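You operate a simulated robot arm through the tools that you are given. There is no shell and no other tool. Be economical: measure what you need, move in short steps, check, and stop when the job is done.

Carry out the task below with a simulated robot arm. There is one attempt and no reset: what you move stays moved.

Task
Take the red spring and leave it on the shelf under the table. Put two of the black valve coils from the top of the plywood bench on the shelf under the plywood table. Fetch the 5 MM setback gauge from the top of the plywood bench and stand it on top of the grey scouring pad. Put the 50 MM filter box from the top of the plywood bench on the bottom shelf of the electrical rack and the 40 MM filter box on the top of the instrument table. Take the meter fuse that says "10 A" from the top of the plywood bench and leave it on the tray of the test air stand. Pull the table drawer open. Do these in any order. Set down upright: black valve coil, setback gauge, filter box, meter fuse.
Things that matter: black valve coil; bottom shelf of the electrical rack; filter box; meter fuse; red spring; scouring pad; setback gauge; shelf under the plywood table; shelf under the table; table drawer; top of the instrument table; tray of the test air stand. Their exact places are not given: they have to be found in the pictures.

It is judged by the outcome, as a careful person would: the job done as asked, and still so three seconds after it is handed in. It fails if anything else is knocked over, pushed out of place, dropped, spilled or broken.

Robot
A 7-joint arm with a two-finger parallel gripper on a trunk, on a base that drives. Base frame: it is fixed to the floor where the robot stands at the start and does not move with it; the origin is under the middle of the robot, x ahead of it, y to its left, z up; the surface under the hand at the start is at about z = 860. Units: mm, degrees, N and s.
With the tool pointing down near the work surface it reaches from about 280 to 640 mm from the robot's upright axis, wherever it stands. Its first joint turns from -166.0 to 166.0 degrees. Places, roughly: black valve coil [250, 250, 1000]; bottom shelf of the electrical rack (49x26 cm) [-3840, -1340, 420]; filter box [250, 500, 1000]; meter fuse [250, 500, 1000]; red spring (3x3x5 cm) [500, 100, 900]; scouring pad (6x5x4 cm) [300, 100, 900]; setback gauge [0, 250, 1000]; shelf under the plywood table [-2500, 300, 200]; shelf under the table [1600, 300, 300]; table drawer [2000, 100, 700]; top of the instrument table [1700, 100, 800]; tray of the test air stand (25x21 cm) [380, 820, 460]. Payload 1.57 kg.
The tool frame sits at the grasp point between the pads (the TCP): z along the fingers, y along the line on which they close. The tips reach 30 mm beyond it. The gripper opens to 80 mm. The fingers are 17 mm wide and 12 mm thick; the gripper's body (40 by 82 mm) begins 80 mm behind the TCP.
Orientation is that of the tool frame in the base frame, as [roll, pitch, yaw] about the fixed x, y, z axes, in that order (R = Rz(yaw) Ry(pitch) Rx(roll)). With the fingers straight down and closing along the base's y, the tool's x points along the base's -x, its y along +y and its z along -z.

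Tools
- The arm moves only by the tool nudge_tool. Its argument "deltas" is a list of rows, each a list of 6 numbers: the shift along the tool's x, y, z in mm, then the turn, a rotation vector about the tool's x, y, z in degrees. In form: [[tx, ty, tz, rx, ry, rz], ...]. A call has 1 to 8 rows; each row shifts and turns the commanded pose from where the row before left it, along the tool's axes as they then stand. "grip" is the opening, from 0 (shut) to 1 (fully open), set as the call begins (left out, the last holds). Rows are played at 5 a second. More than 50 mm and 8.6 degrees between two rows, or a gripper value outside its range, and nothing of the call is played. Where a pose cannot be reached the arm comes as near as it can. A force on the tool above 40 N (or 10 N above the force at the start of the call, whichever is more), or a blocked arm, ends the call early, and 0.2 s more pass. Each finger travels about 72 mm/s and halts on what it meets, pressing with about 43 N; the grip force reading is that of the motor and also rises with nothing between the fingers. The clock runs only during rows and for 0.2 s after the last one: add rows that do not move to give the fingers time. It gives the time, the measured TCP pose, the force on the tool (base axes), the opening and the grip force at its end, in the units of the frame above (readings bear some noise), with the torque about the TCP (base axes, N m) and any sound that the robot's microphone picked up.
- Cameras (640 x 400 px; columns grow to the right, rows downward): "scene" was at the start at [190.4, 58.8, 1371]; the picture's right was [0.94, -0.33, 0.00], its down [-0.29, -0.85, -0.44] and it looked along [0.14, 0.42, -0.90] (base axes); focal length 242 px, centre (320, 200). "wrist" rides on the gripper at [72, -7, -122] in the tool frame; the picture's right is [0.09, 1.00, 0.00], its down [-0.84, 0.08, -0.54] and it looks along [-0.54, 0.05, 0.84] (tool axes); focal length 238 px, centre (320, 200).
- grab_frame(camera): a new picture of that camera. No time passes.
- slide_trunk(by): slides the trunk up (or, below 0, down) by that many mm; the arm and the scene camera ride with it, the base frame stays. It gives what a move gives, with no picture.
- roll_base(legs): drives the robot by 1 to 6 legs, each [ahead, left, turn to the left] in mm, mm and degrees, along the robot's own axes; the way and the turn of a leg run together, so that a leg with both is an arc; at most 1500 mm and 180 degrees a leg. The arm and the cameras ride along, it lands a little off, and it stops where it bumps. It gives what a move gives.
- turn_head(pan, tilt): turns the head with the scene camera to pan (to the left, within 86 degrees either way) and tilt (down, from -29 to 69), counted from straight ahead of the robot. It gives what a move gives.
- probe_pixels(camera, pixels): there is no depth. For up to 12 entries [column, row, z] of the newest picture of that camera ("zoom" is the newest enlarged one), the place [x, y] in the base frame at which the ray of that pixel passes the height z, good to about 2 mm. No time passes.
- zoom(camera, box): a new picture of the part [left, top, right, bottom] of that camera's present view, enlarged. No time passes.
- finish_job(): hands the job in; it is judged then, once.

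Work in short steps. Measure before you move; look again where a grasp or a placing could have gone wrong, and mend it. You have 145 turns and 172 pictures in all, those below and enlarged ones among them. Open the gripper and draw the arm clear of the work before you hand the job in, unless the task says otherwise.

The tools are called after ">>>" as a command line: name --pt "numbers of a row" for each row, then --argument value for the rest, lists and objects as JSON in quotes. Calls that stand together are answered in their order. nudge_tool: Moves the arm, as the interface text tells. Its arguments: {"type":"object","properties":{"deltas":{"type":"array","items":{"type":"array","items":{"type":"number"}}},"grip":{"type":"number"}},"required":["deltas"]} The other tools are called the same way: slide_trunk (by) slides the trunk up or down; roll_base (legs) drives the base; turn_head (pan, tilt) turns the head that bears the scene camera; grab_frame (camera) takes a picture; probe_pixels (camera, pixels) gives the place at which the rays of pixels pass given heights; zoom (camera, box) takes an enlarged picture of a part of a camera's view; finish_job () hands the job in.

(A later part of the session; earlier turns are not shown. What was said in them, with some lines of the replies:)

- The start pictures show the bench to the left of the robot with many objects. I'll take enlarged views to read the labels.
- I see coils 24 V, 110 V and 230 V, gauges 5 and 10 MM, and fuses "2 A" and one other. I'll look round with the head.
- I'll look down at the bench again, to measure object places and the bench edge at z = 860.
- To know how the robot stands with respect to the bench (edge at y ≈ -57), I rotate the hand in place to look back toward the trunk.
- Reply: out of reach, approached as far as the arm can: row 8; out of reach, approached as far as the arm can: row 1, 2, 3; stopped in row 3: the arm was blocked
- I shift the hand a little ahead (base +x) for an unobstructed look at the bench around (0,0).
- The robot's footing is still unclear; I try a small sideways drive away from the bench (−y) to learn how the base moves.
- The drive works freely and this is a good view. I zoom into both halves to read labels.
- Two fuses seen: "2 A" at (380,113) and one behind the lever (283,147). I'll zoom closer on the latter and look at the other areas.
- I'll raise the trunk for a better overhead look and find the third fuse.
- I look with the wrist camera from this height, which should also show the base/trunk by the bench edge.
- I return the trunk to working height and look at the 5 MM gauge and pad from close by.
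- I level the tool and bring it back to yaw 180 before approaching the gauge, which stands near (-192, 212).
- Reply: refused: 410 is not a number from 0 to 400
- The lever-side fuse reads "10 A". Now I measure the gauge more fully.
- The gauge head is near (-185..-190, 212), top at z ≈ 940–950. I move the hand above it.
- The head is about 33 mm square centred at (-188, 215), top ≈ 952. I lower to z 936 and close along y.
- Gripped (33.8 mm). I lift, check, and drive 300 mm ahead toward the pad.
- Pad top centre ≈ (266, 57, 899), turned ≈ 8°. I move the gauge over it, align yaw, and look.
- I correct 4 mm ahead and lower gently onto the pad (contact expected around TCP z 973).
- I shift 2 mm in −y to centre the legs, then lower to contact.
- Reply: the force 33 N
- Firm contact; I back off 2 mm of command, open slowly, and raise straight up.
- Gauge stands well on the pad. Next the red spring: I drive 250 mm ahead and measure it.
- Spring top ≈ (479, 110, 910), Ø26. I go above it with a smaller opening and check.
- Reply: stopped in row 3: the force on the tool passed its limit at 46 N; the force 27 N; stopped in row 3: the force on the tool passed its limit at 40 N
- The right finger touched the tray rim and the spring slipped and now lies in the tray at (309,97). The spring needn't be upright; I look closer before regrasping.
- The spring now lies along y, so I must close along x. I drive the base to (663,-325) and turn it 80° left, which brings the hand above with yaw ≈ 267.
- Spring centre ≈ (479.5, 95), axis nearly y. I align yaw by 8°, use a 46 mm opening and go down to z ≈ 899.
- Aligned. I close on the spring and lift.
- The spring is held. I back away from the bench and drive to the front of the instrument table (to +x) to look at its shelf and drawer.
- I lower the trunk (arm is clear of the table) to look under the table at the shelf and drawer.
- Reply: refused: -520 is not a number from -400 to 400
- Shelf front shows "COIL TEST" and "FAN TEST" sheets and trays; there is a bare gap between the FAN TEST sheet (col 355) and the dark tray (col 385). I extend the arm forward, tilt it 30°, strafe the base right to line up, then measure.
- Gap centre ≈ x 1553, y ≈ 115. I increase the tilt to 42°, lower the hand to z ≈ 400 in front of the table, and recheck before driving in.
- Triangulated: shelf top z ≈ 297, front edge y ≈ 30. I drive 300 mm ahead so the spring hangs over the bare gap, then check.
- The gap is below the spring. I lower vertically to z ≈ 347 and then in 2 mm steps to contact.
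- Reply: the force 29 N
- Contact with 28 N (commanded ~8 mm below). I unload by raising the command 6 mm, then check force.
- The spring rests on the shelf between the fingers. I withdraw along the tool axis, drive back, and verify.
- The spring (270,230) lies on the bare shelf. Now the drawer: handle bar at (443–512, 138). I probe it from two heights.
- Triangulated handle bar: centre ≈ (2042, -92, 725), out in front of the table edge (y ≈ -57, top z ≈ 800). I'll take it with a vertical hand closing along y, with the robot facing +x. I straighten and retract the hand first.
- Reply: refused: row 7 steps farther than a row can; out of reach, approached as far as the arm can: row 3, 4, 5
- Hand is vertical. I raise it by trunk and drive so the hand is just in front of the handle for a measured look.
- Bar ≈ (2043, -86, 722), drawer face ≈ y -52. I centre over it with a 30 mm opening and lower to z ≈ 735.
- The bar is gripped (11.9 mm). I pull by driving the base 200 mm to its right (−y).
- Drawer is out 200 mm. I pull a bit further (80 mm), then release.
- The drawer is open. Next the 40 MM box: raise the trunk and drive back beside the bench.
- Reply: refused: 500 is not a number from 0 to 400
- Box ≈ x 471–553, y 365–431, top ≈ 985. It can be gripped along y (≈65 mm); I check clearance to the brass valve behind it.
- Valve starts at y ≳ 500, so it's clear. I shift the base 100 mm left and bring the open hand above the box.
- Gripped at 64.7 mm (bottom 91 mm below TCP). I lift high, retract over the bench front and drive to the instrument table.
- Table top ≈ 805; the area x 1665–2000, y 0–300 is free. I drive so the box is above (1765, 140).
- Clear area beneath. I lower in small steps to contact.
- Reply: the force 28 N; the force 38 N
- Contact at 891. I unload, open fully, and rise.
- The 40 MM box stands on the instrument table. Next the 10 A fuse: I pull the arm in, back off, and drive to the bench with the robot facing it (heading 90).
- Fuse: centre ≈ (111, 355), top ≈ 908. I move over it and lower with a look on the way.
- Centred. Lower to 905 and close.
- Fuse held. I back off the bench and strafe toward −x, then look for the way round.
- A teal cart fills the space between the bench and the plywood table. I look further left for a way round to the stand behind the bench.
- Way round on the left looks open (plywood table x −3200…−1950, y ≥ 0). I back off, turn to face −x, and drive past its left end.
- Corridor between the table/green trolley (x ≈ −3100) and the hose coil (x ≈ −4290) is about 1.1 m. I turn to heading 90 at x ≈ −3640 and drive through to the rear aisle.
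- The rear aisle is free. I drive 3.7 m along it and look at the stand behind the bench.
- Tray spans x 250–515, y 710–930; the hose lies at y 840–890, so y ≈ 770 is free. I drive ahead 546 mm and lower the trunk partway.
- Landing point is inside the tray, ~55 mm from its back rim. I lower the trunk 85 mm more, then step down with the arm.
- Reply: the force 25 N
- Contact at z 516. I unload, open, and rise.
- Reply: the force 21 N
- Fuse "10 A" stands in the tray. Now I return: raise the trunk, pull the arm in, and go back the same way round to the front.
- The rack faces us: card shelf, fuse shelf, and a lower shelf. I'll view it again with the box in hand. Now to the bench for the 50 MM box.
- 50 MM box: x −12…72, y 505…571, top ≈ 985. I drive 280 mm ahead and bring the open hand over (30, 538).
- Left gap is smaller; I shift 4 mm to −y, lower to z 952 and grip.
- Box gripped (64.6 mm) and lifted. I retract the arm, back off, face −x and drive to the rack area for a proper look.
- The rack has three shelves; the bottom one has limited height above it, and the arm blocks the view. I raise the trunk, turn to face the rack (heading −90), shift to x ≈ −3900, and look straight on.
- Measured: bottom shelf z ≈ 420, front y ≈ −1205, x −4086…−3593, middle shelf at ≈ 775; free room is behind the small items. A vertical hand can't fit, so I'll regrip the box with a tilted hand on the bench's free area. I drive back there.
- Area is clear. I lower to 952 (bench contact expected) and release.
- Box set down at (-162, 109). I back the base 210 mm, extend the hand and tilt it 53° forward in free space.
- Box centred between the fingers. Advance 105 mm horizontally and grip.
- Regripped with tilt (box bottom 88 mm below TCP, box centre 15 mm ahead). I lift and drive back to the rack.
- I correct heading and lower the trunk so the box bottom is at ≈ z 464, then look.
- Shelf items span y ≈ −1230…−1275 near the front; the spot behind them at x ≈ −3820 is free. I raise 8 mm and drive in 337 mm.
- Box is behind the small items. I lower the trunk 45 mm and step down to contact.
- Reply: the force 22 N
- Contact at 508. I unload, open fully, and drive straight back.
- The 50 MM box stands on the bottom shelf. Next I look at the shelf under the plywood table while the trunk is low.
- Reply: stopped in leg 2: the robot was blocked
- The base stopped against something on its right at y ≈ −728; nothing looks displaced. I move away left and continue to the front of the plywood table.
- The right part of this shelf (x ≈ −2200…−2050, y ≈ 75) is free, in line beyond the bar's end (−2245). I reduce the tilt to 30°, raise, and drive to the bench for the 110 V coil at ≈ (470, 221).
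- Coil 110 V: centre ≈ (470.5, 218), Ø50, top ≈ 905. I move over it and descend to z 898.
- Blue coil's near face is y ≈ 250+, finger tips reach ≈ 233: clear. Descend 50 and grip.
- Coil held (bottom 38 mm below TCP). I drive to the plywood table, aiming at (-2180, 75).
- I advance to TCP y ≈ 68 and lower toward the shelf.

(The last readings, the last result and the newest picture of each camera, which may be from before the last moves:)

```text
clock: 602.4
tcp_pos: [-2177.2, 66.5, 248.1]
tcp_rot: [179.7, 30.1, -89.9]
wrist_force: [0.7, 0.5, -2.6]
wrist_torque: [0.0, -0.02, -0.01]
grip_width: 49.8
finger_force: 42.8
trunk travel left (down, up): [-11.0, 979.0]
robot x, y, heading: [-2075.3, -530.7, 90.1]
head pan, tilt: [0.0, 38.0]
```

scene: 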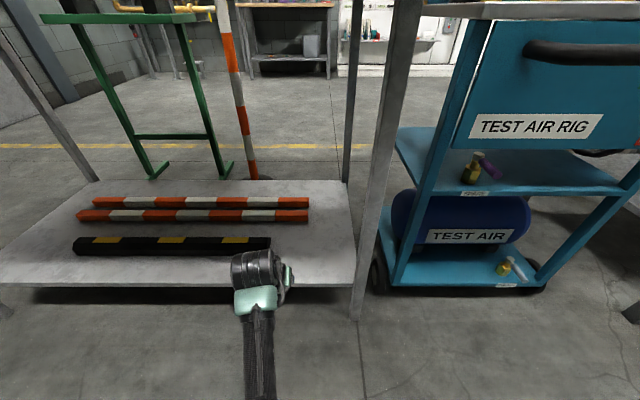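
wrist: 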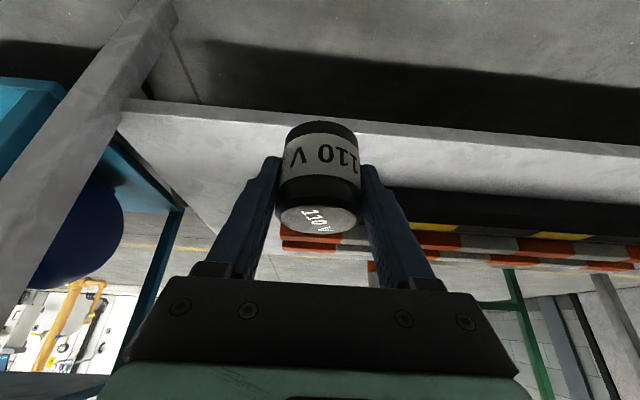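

>>> nudge_tool --pt "1.5 0 2.6 0 0 0" --pt "1.5 0 2.6 0 0 0" --pt "0 0 0 0 0 0"

>>> nudge_tool --pt "1 0 1.7 0 0 0" --pt "1 0 1.7 0 0 0" --pt "0 0 0 0 0 0"

>>> nudge_tool --pt "1 0 1.7 0 0 0" --pt "0 0 0 0 0 0" --pt "0 0 0 0 0 0"

```text
clock: 603.2
tcp_pos: [-2176.4, 67.4, 241.4]
tcp_rot: [179.7, 30.1, -90.0]
wrist_force: [-0.2, 0.4, -2.8]
wrist_torque: [-0.01, 0.01, 0.04]
grip_width: 49.6
finger_force: 43.4
trunk travel left (down, up): [-11.0, 979.0]
robot x, y, heading: [-2075.0, -525.0, 90.2]
head pan, tilt: [0.0, 38.0]
```

```text
clock: 604.0
tcp_pos: [-2176.5, 67.5, 238.3]
tcp_rot: [179.9, 30.1, -90.0]
wrist_force: [-0.3, 0.0, -2.4]
wrist_torque: [0.01, 0.01, 0.03]
grip_width: 49.8
finger_force: 42.7
trunk travel left (down, up): [-11.0, 979.0]
robot x, y, heading: [-2071.9, -528.1, 90.1]
head pan, tilt: [0.0, 38.0]
```

```text
clock: 604.8
tcp_pos: [-2176.2, 68.5, 235.2]
tcp_rot: [179.7, 30.2, -90.0]
wrist_force: [-0.7, -0.2, -2.8]
wrist_torque: [-0.01, -0.01, 0.0]
grip_width: 50.0
finger_force: 43.2
trunk travel left (down, up): [-11.0, 979.0]
robot x, y, heading: [-2075.6, -528.6, 90.0]
head pan, tilt: [0.0, 38.0]
```

>>> nudge_tool --pt "0.75 0 1.3 0 0 0" --pt "0 0 0 0 0 0"

>>> nudge_tool --pt "0.75 0 1.3 0 0 0" --pt "0 0 0 0 0 0"

>>> nudge_tool --pt "0.75 0 1.3 0 0 0" --pt "0 0 0 0 0 0"

```text
clock: 605.4
tcp_pos: [-2175.2, 67.6, 234.0]
tcp_rot: [179.9, 30.2, -90.0]
wrist_force: [0.7, 0.6, -2.8]
wrist_torque: [0.0, 0.01, 0.0]
grip_width: 49.7
finger_force: 42.9
trunk travel left (down, up): [-11.0, 979.0]
robot x, y, heading: [-2074.7, -528.9, 90.0]
head pan, tilt: [0.0, 38.0]
```

```text
clock: 606.0
tcp_pos: [-2175.5, 68.1, 231.5]
tcp_rot: [179.8, 30.0, -89.9]
wrist_force: [-0.1, 0.2, -2.4]
wrist_torque: [-0.03, 0.03, 0.03]
grip_width: 49.6
finger_force: 42.9
trunk travel left (down, up): [-11.0, 979.0]
robot x, y, heading: [-2073.8, -526.7, 90.0]
head pan, tilt: [0.0, 38.0]
```

```text
clock: 606.6
tcp_pos: [-2176.5, 68.2, 230.9]
tcp_rot: [179.9, 30.1, -90.0]
wrist_force: [0.0, 0.2, -3.0]
wrist_torque: [-0.02, 0.0, 0.02]
grip_width: 49.9
finger_force: 42.9
trunk travel left (down, up): [-11.0, 979.0]
robot x, y, heading: [-2075.0, -525.3, 90.1]
head pan, tilt: [0.0, 38.0]
```

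>>> nudge_tool --pt "1 0 1.7 0 0 0" --pt "0 0 0 0 0 0"

>>> nudge_tool --pt "1 0 1.7 0 0 0" --pt "0 0 0 0 0 0"

>>> nudge_tool --pt "1 0 1.7 0 0 0" --pt "0 0 0 0 0 0"

>>> nudge_tool --pt "0.75 0 1.3 0 0 0" --pt "0 0 0 0 0 0"

>>> grab_frame --camera "wrist"

```text
clock: 607.2
tcp_pos: [-2176.1, 66.9, 229.0]
tcp_rot: [179.8, 30.1, -90.0]
wrist_force: [-0.9, 0.2, -2.8]
wrist_torque: [-0.02, -0.02, -0.01]
grip_width: 49.6
finger_force: 42.6
trunk travel left (down, up): [-11.0, 979.0]
robot x, y, heading: [-2077.3, -528.4, 90.0]
head pan, tilt: [0.0, 38.0]
```

```text
clock: 607.8
tcp_pos: [-2174.9, 66.7, 228.4]
tcp_rot: [179.8, 30.1, -90.0]
wrist_force: [-0.3, -0.2, -2.2]
wrist_torque: [0.01, 0.01, 0.01]
grip_width: 49.7
finger_force: 43.5
trunk travel left (down, up): [-11.0, 979.0]
robot x, y, heading: [-2071.3, -525.5, 90.2]
head pan, tilt: [0.0, 38.0]
```

```text
clock: 608.4
tcp_pos: [-2175.9, 68.1, 226.4]
tcp_rot: [179.9, 30.1, -90.1]
wrist_force: [-0.1, -0.3, -3.5]
wrist_torque: [-0.01, 0.0, 0.03]
grip_width: 49.7
finger_force: 42.2
trunk travel left (down, up): [-11.0, 979.0]
robot x, y, heading: [-2072.8, -528.8, 90.2]
head pan, tilt: [0.0, 38.0]
```

```text
clock: 609.0
tcp_pos: [-2176.5, 66.9, 223.0]
tcp_rot: [179.8, 30.1, -90.0]
wrist_force: [-0.3, -0.1, -3.7]
wrist_torque: [-0.04, 0.01, 0.03]
grip_width: 49.6
finger_force: 42.8
trunk travel left (down, up): [-11.0, 979.0]
robot x, y, heading: [-2072.8, -528.7, 90.2]
head pan, tilt: [0.0, 38.0]
```

```text
19 pictures are left
```

wrist: 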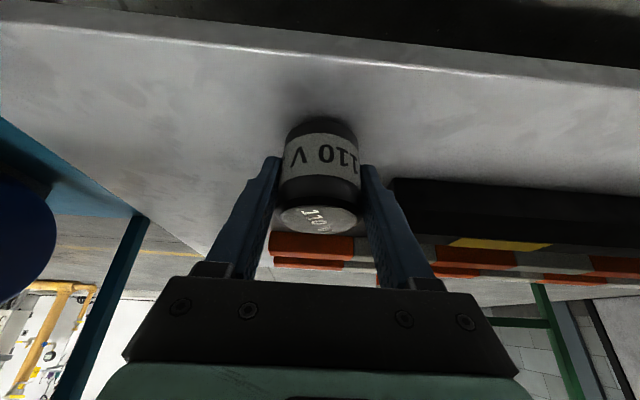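

The coil is close above the shelf; I continue the small steps.

>>> nudge_tool --pt "1 0 1.7 0 0 0" --pt "0 0 0 0 0 0"

>>> nudge_tool --pt "1 0 1.7 0 0 0" --pt "0 0 0 0 0 0"

>>> nudge_tool --pt "1 0 1.7 0 0 0" --pt "0 0 0 0 0 0"

>>> nudge_tool --pt "1 0 1.7 0 0 0" --pt "0 0 0 0 0 0"

>>> nudge_tool --pt "0.75 0 1.3 0 0 0" --pt "0 0 0 0 0 0"

```text
clock: 609.6
tcp_pos: [-2175.3, 66.9, 222.2]
tcp_rot: [179.9, 30.2, -90.0]
wrist_force: [-0.1, 0.2, -2.3]
wrist_torque: [-0.02, -0.02, 0.01]
grip_width: 49.8
finger_force: 43.1
trunk travel left (down, up): [-11.0, 979.0]
robot x, y, heading: [-2076.3, -527.2, 90.0]
head pan, tilt: [0.0, 38.0]
```

```text
clock: 610.2
tcp_pos: [-2175.6, 68.0, 219.8]
tcp_rot: [179.7, 30.0, -90.1]
wrist_force: [-0.5, 0.2, -2.7]
wrist_torque: [0.02, 0.0, -0.02]
grip_width: 49.5
finger_force: 42.7
trunk travel left (down, up): [-11.0, 979.0]
robot x, y, heading: [-2071.8, -524.3, 90.2]
head pan, tilt: [0.0, 38.0]
```

```text
clock: 610.8
tcp_pos: [-2176.5, 67.4, 217.8]
tcp_rot: [179.7, 30.2, -90.1]
wrist_force: [0.6, -1.1, 0.2]
wrist_torque: [-0.03, 0.08, 0.02]
grip_width: 49.6
finger_force: 42.8
trunk travel left (down, up): [-11.0, 979.0]
robot x, y, heading: [-2074.1, -525.7, 90.0]
head pan, tilt: [0.0, 38.0]
```

```text
clock: 611.4
tcp_pos: [-2175.4, 68.1, 217.3]
tcp_rot: [179.7, 30.4, -90.0]
wrist_force: [-0.1, -5.0, 12.7]
wrist_torque: [-0.32, 0.31, 0.12]
grip_width: 49.8
finger_force: 43.5
trunk travel left (down, up): [-11.0, 979.0]
robot x, y, heading: [-2073.5, -529.2, 90.2]
head pan, tilt: [0.0, 38.0]
```

```text
clock: 612.0
tcp_pos: [-2176.5, 69.2, 217.7]
tcp_rot: [179.7, 30.5, -89.9]
wrist_force: [0.4, -8.8, 24.0]
wrist_torque: [-0.62, 0.4, 0.2]
grip_width: 49.7
finger_force: 43.6
trunk travel left (down, up): [-11.0, 979.0]
robot x, y, heading: [-2078.1, -526.0, 89.9]
head pan, tilt: [0.0, 38.0]
```

Contact at 218 (shelf ≈ 180). Release, rise, and back out.

>>> nudge_tool --pt "-1 0 -1.7 0 0 0" --pt "0 0 0 0 0 0"

>>> nudge_tool --pt "0 0 0 0 0 0" --pt "0 0 0 0 0 0" --pt "0 0 0 0 0 0" --grip 0.9

>>> nudge_tool --pt "-10 0 -17.3 0 0 0" --pt "-20 0 -34.6 0 0 0" --pt "-20 0 -34.6 0 0 0" --pt "0 0 0 0 0 0"

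>>> roll_base --legs '[[-310, 0, 0]]'

>>> grab_frame --camera "scene"

```text
clock: 612.6
tcp_pos: [-2175.0, 68.6, 218.5]
tcp_rot: [179.8, 30.4, -90.0]
wrist_force: [-2.0, 6.6, 12.7]
wrist_torque: [0.17, 0.39, -0.1]
grip_width: 49.7
finger_force: 43.0
trunk travel left (down, up): [-11.0, 979.0]
robot x, y, heading: [-2075.4, -525.6, 90.2]
head pan, tilt: [0.0, 38.0]
```

```text
clock: 613.4
tcp_pos: [-2175.3, 67.5, 216.6]
tcp_rot: [179.8, 30.1, -90.1]
wrist_force: [-0.2, -0.1, 0.6]
wrist_torque: [-0.02, 0.0, -0.02]
grip_width: 72.0
finger_force: 0.1
trunk travel left (down, up): [-11.0, 979.0]
robot x, y, heading: [-2077.4, -526.7, 90.1]
head pan, tilt: [0.0, 38.0]
```

```text
clock: 614.4
tcp_pos: [-2174.8, 66.0, 317.0]
tcp_rot: [179.7, 30.1, -90.1]
wrist_force: [-0.2, 0.3, -0.2]
wrist_torque: [-0.01, 0.0, -0.02]
grip_width: 71.8
finger_force: 0.1
trunk travel left (down, up): [-11.0, 979.0]
robot x, y, heading: [-2076.5, -528.0, 90.0]
head pan, tilt: [0.0, 38.0]
```

```text
clock: 616.5
tcp_pos: [-2175.3, -243.1, 315.0]
tcp_rot: [179.7, 30.2, -89.9]
wrist_force: [0.2, -0.6, -0.3]
wrist_torque: [-0.04, -0.03, -0.04]
grip_width: 71.8
finger_force: 0.1
trunk travel left (down, up): [-11.0, 979.0]
robot x, y, heading: [-2074.8, -836.1, 89.9]
head pan, tilt: [0.0, 38.0]
```

```text
18 pictures are left
```

scene: 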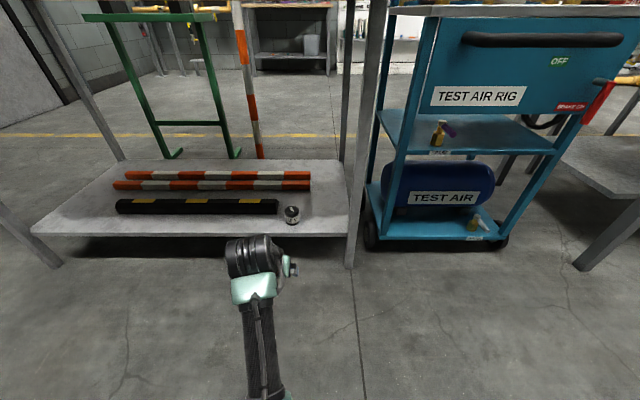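

The first coil stands upright on the shelf (291,215). Now the 230 V coil (≈ (355, 375)); I raise and drive back to the bench.

>>> slide_trunk --by 400

>>> slide_trunk --by 310

>>> roll_base --legs '[[0, -1264, 0], [0, -1264, 0], [520, 0, 0]]'

>>> grab_frame --camera "wrist"

```text
clock: 620.3
tcp_pos: [-2174.6, -243.0, 716.3]
tcp_rot: [179.8, 30.1, -90.0]
wrist_force: [-0.3, 0.4, 0.1]
wrist_torque: [-0.02, 0.02, 0.01]
grip_width: 72.0
finger_force: 0.1
trunk travel left (down, up): [-411.0, 579.0]
robot x, y, heading: [-2077.0, -839.0, 90.1]
head pan, tilt: [0.0, 38.0]
```

```text
clock: 623.4
tcp_pos: [-2173.5, -242.0, 1026.9]
tcp_rot: [179.6, 30.2, -90.1]
wrist_force: [0.3, 0.3, -0.2]
wrist_torque: [0.0, -0.04, 0.0]
grip_width: 71.9
finger_force: 0.2
trunk travel left (down, up): [-721.0, 269.0]
robot x, y, heading: [-2077.4, -835.8, 90.2]
head pan, tilt: [0.0, 38.0]
```

```text
clock: 638.4
tcp_pos: [367.1, 274.0, 1027.4]
tcp_rot: [179.7, 30.1, -90.0]
wrist_force: [-0.3, 0.4, 0.5]
wrist_torque: [-0.05, 0.0, -0.03]
grip_width: 72.0
finger_force: 0.0
trunk travel left (down, up): [-721.0, 269.0]
robot x, y, heading: [467.6, -321.3, 90.0]
head pan, tilt: [0.0, 38.0]
```

```text
17 pictures are left
```

wrist: 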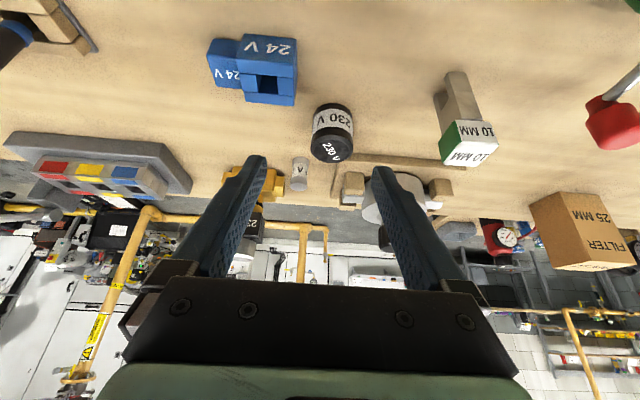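

>>> probe_pixels --camera "wrist" --pixels '[[331, 103, 860], [331, 149, 905], [310, 149, 905], [354, 149, 905], [297, 172, 890], [340, 155, 875], [275, 160, 900]]'

```text
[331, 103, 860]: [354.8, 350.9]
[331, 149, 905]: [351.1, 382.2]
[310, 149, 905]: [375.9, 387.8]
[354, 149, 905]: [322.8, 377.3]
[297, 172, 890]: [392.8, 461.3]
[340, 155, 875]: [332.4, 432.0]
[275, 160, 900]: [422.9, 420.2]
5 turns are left
```

Few turns remain, so I batch: centre on the 230 V coil ((352.5, 378), Ø50), descend to z ≈ 898, grip, and lift.

>>> roll_base --legs '[[96, 14.5, 0]]'

>>> nudge_tool --pt "0 0 0 0 0 0" --pt "0 0 0 0 0 0" --grip 1

>>> slide_trunk --by -129

>>> nudge_tool --pt "0 0 0 0 0 0" --pt "0 0 0 0 0 0" --pt "0 0 0 0 0 0" --pt "0 0 0 0 0 0" --grip 0.35

>>> slide_trunk --by 190

>>> grab_frame --camera "wrist"

```text
clock: 639.5
tcp_pos: [351.8, 368.7, 1026.2]
tcp_rot: [179.8, 30.1, -90.1]
wrist_force: [-0.1, 0.4, -0.7]
wrist_torque: [-0.03, -0.04, 0.02]
grip_width: 72.2
finger_force: 0.0
trunk travel left (down, up): [-721.0, 269.0]
robot x, y, heading: [453.3, -227.7, 89.9]
head pan, tilt: [0.0, 38.0]
```

```text
clock: 640.1
tcp_pos: [352.6, 369.7, 1026.0]
tcp_rot: [179.7, 30.1, -90.2]
wrist_force: [-0.5, -0.2, -0.5]
wrist_torque: [-0.02, 0.03, 0.02]
grip_width: 80.2
finger_force: 0.0
trunk travel left (down, up): [-721.0, 269.0]
robot x, y, heading: [452.2, -222.5, 89.9]
head pan, tilt: [0.0, 38.0]
```

```text
clock: 641.7
tcp_pos: [352.8, 369.3, 897.1]
tcp_rot: [179.7, 30.2, -90.2]
wrist_force: [0.6, -0.4, 0.0]
wrist_torque: [0.0, 0.01, 0.01]
grip_width: 80.0
finger_force: 0.0
trunk travel left (down, up): [-592.0, 398.0]
robot x, y, heading: [453.4, -224.1, 89.7]
head pan, tilt: [0.0, 38.0]
```

```text
clock: 642.7
tcp_pos: [352.9, 369.1, 897.7]
tcp_rot: [179.7, 30.2, -90.1]
wrist_force: [-1.3, -0.5, -0.5]
wrist_torque: [-0.02, -0.04, 0.01]
grip_width: 49.8
finger_force: 43.2
trunk travel left (down, up): [-592.0, 398.0]
robot x, y, heading: [454.2, -222.4, 90.3]
head pan, tilt: [0.0, 38.0]
```

```text
clock: 644.8
tcp_pos: [352.7, 369.7, 1088.0]
tcp_rot: [179.8, 30.1, -90.1]
wrist_force: [-0.5, 0.0, -3.2]
wrist_torque: [0.03, -0.01, 0.01]
grip_width: 49.9
finger_force: 42.7
trunk travel left (down, up): [-782.0, 208.0]
robot x, y, heading: [451.0, -224.1, 89.9]
head pan, tilt: [0.0, 38.0]
```

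```text
16 pictures are left
4 turns are left
```

wrist: 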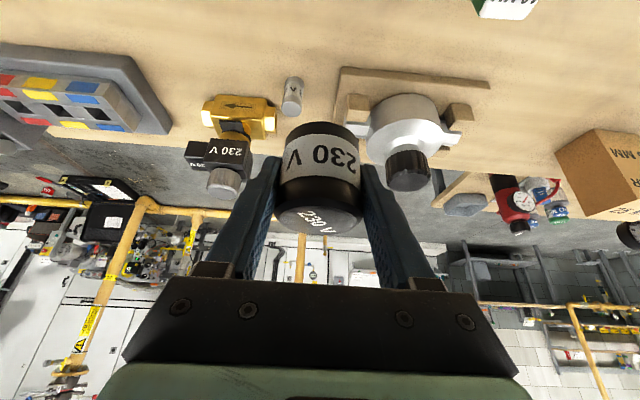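

Gripped (49.9 mm). I drive back to the plywood table front and lower, aiming at x ≈ −2080.

>>> roll_base --legs '[[-612, 0, 0], [0, 1216, 0], [0, 1216, 0]]'

>>> slide_trunk --by -400

>>> slide_trunk --by -370

>>> nudge_tool --pt "16 0 27.7 0 0 0" --pt "0 0 0 0 0 0"

>>> grab_frame --camera "scene"

>>> grab_frame --camera "wrist"

```text
clock: 659.8
tcp_pos: [-2095.4, -240.1, 1087.5]
tcp_rot: [179.8, 30.1, -89.7]
wrist_force: [0.2, -0.4, -3.3]
wrist_torque: [-0.02, -0.02, 0.0]
grip_width: 49.3
finger_force: 42.8
trunk travel left (down, up): [-782.0, 208.0]
robot x, y, heading: [-1990.3, -832.3, 90.5]
head pan, tilt: [0.0, 38.0]
```

```text
clock: 663.6
tcp_pos: [-2095.2, -241.5, 686.4]
tcp_rot: [179.7, 30.0, -89.7]
wrist_force: [-0.2, 0.7, -1.8]
wrist_torque: [-0.06, 0.01, 0.02]
grip_width: 49.4
finger_force: 43.3
trunk travel left (down, up): [-382.0, 608.0]
robot x, y, heading: [-1994.1, -834.4, 90.4]
head pan, tilt: [0.0, 38.0]
```

```text
clock: 667.2
tcp_pos: [-2095.6, -240.9, 317.1]
tcp_rot: [179.6, 30.1, -89.6]
wrist_force: [0.9, 0.4, -2.5]
wrist_torque: [-0.02, -0.01, -0.01]
grip_width: 49.4
finger_force: 43.3
trunk travel left (down, up): [-12.0, 978.0]
robot x, y, heading: [-1991.9, -837.1, 90.2]
head pan, tilt: [0.0, 38.0]
```

```text
clock: 667.8
tcp_pos: [-2095.1, -241.4, 285.4]
tcp_rot: [179.8, 30.0, -89.7]
wrist_force: [0.7, 0.4, -3.3]
wrist_torque: [-0.02, -0.02, -0.01]
grip_width: 49.5
finger_force: 43.2
trunk travel left (down, up): [-12.0, 978.0]
robot x, y, heading: [-1992.8, -835.8, 90.6]
head pan, tilt: [0.0, 38.0]
```

```text
15 pictures are left
```

scene: 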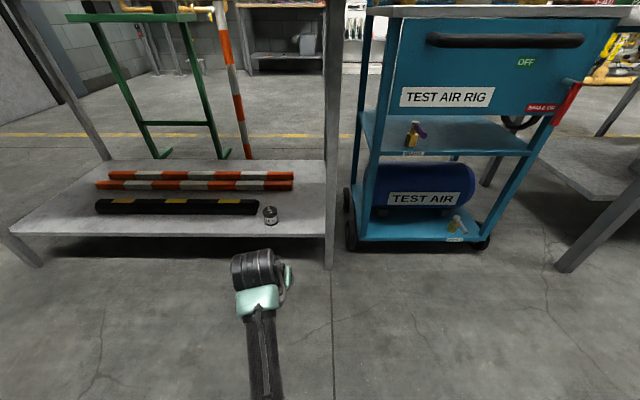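

```text
14 pictures are left
3 turns are left
```

wrist: 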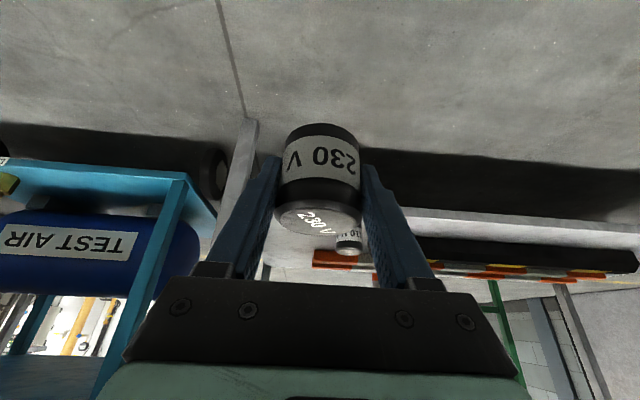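

Position is good: I drive in 310 mm (10 mm right), lower to contact (expected ≈ 217), release, rise and back out, then look.

>>> roll_base --legs '[[310, -10, 0]]'

>>> nudge_tool --pt "16 0 27.7 0 0 0" --pt "15 0 26 0 0 0" --pt "0 0 0 0 0 0"

>>> nudge_tool --pt "1 0 1.7 0 0 0" --pt "0 0 0 0 0 0"

>>> nudge_tool --pt "1 0 1.7 0 0 0" --pt "0 0 0 0 0 0"

>>> nudge_tool --pt "0.75 0 1.3 0 0 0" --pt "0 0 0 0 0 0"

>>> nudge_tool --pt "0 0 0 0 0 0" --pt "0 0 0 0 0 0" --pt "0 0 0 0 0 0" --grip 0.8

>>> nudge_tool --pt "-10 0 -17.3 0 0 0" --pt "-20 0 -34.6 0 0 0" --pt "-20 0 -34.6 0 0 0" --pt "0 0 0 0 0 0"

>>> roll_base --legs '[[-330, 0, 0]]'

>>> zoom --camera "scene" --box '[180, 150, 380, 275]'

```text
clock: 669.9
tcp_pos: [-2088.0, 69.1, 285.1]
tcp_rot: [179.7, 30.1, -89.6]
wrist_force: [-0.4, 0.6, -2.5]
wrist_torque: [-0.04, 0.03, -0.03]
grip_width: 49.2
finger_force: 43.1
trunk travel left (down, up): [-12.0, 978.0]
robot x, y, heading: [-1986.3, -523.2, 90.2]
head pan, tilt: [0.0, 38.0]
```

```text
clock: 670.7
tcp_pos: [-2087.4, 69.1, 222.8]
tcp_rot: [179.8, 30.1, -89.7]
wrist_force: [-0.3, -0.7, -2.9]
wrist_torque: [0.01, -0.01, -0.03]
grip_width: 49.3
finger_force: 43.1
trunk travel left (down, up): [-12.0, 978.0]
robot x, y, heading: [-1984.2, -524.1, 90.4]
head pan, tilt: [0.0, 38.0]
```

```text
clock: 671.3
tcp_pos: [-2087.3, 68.9, 221.0]
tcp_rot: [179.7, 30.2, -89.7]
wrist_force: [-1.1, -1.1, -2.1]
wrist_torque: [-0.03, 0.04, 0.01]
grip_width: 49.7
finger_force: 43.1
trunk travel left (down, up): [-12.0, 978.0]
robot x, y, heading: [-1980.9, -525.2, 90.4]
head pan, tilt: [0.0, 38.0]
```

```text
clock: 671.9
tcp_pos: [-2088.2, 68.8, 219.8]
tcp_rot: [179.7, 30.1, -89.8]
wrist_force: [1.0, 0.0, -3.4]
wrist_torque: [-0.05, 0.0, 0.04]
grip_width: 49.3
finger_force: 42.9
trunk travel left (down, up): [-12.0, 978.0]
robot x, y, heading: [-1982.8, -524.2, 90.5]
head pan, tilt: [0.0, 38.0]
```

```text
clock: 672.5
tcp_pos: [-2087.6, 68.9, 217.9]
tcp_rot: [179.7, 30.1, -89.7]
wrist_force: [-0.9, 0.3, -4.1]
wrist_torque: [-0.04, -0.01, 0.02]
grip_width: 49.4
finger_force: 43.1
trunk travel left (down, up): [-12.0, 978.0]
robot x, y, heading: [-1981.3, -524.7, 90.5]
head pan, tilt: [0.0, 38.0]
```

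```text
clock: 673.3
tcp_pos: [-2089.0, 68.5, 219.3]
tcp_rot: [179.8, 30.2, -89.6]
wrist_force: [-0.3, 0.3, 0.3]
wrist_torque: [-0.01, 0.0, 0.0]
grip_width: 64.0
finger_force: 0.2
trunk travel left (down, up): [-12.0, 978.0]
robot x, y, heading: [-1981.4, -522.8, 90.3]
head pan, tilt: [0.0, 38.0]
```

```text
clock: 674.3
tcp_pos: [-2087.2, 69.1, 318.4]
tcp_rot: [179.7, 30.1, -89.7]
wrist_force: [0.9, 0.5, 0.3]
wrist_torque: [-0.02, 0.03, -0.01]
grip_width: 63.8
finger_force: 0.0
trunk travel left (down, up): [-12.0, 978.0]
robot x, y, heading: [-1982.2, -522.8, 90.3]
head pan, tilt: [0.0, 38.0]
```

```text
clock: 676.5
tcp_pos: [-2084.4, -261.5, 318.5]
tcp_rot: [179.6, 30.1, -89.7]
wrist_force: [0.6, -0.7, 0.4]
wrist_torque: [0.02, 0.03, 0.0]
grip_width: 63.9
finger_force: 0.1
trunk travel left (down, up): [-12.0, 978.0]
robot x, y, heading: [-1984.1, -855.3, 90.3]
head pan, tilt: [0.0, 38.0]
```

```text
3.20 times, centred on (280, 212) of scene
2 turns are left
```

zoom: 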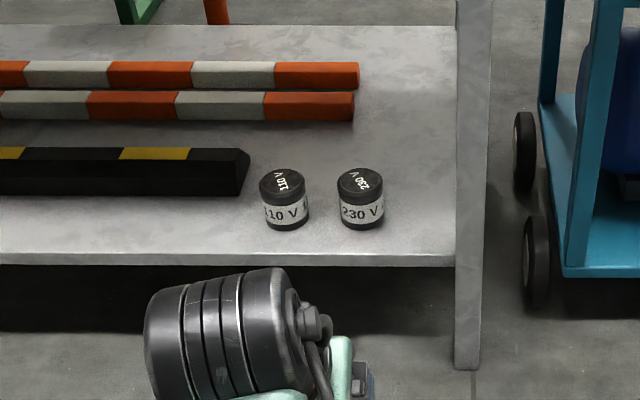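

Both coils stand upright on the shelf, the gripper is open and the arm is clear. I hand the job in.

>>> finish_job

```text
The job is handed in.
```

I carried out every part of the task and handed the job in:

- **Red spring:** it is on the shelf under the table. It tipped over in its tray on my first attempt to grip it.
- **Black valve coils:** the 110 V and 230 V coils stand upright on the shelf under the plywood table.
- **5 MM setback gauge:** it stands on top of the grey scouring pad.
- **Filter boxes:** the 50 MM box stands on the bottom shelf of the electrical rack, behind the small items there. The 40 MM box stands on top of the instrument table.
- **"10 A" meter fuse:** it stands in the tray of the test air stand.
- **Table drawer:** it is pulled open about 280 mm.

Twice the robot touched something by accident. A finger hit the rim of the spring's tray when I first tried to grip the spring. The base was also stopped by something near the electrical rack. In the pictures nothing looked displaced either time.
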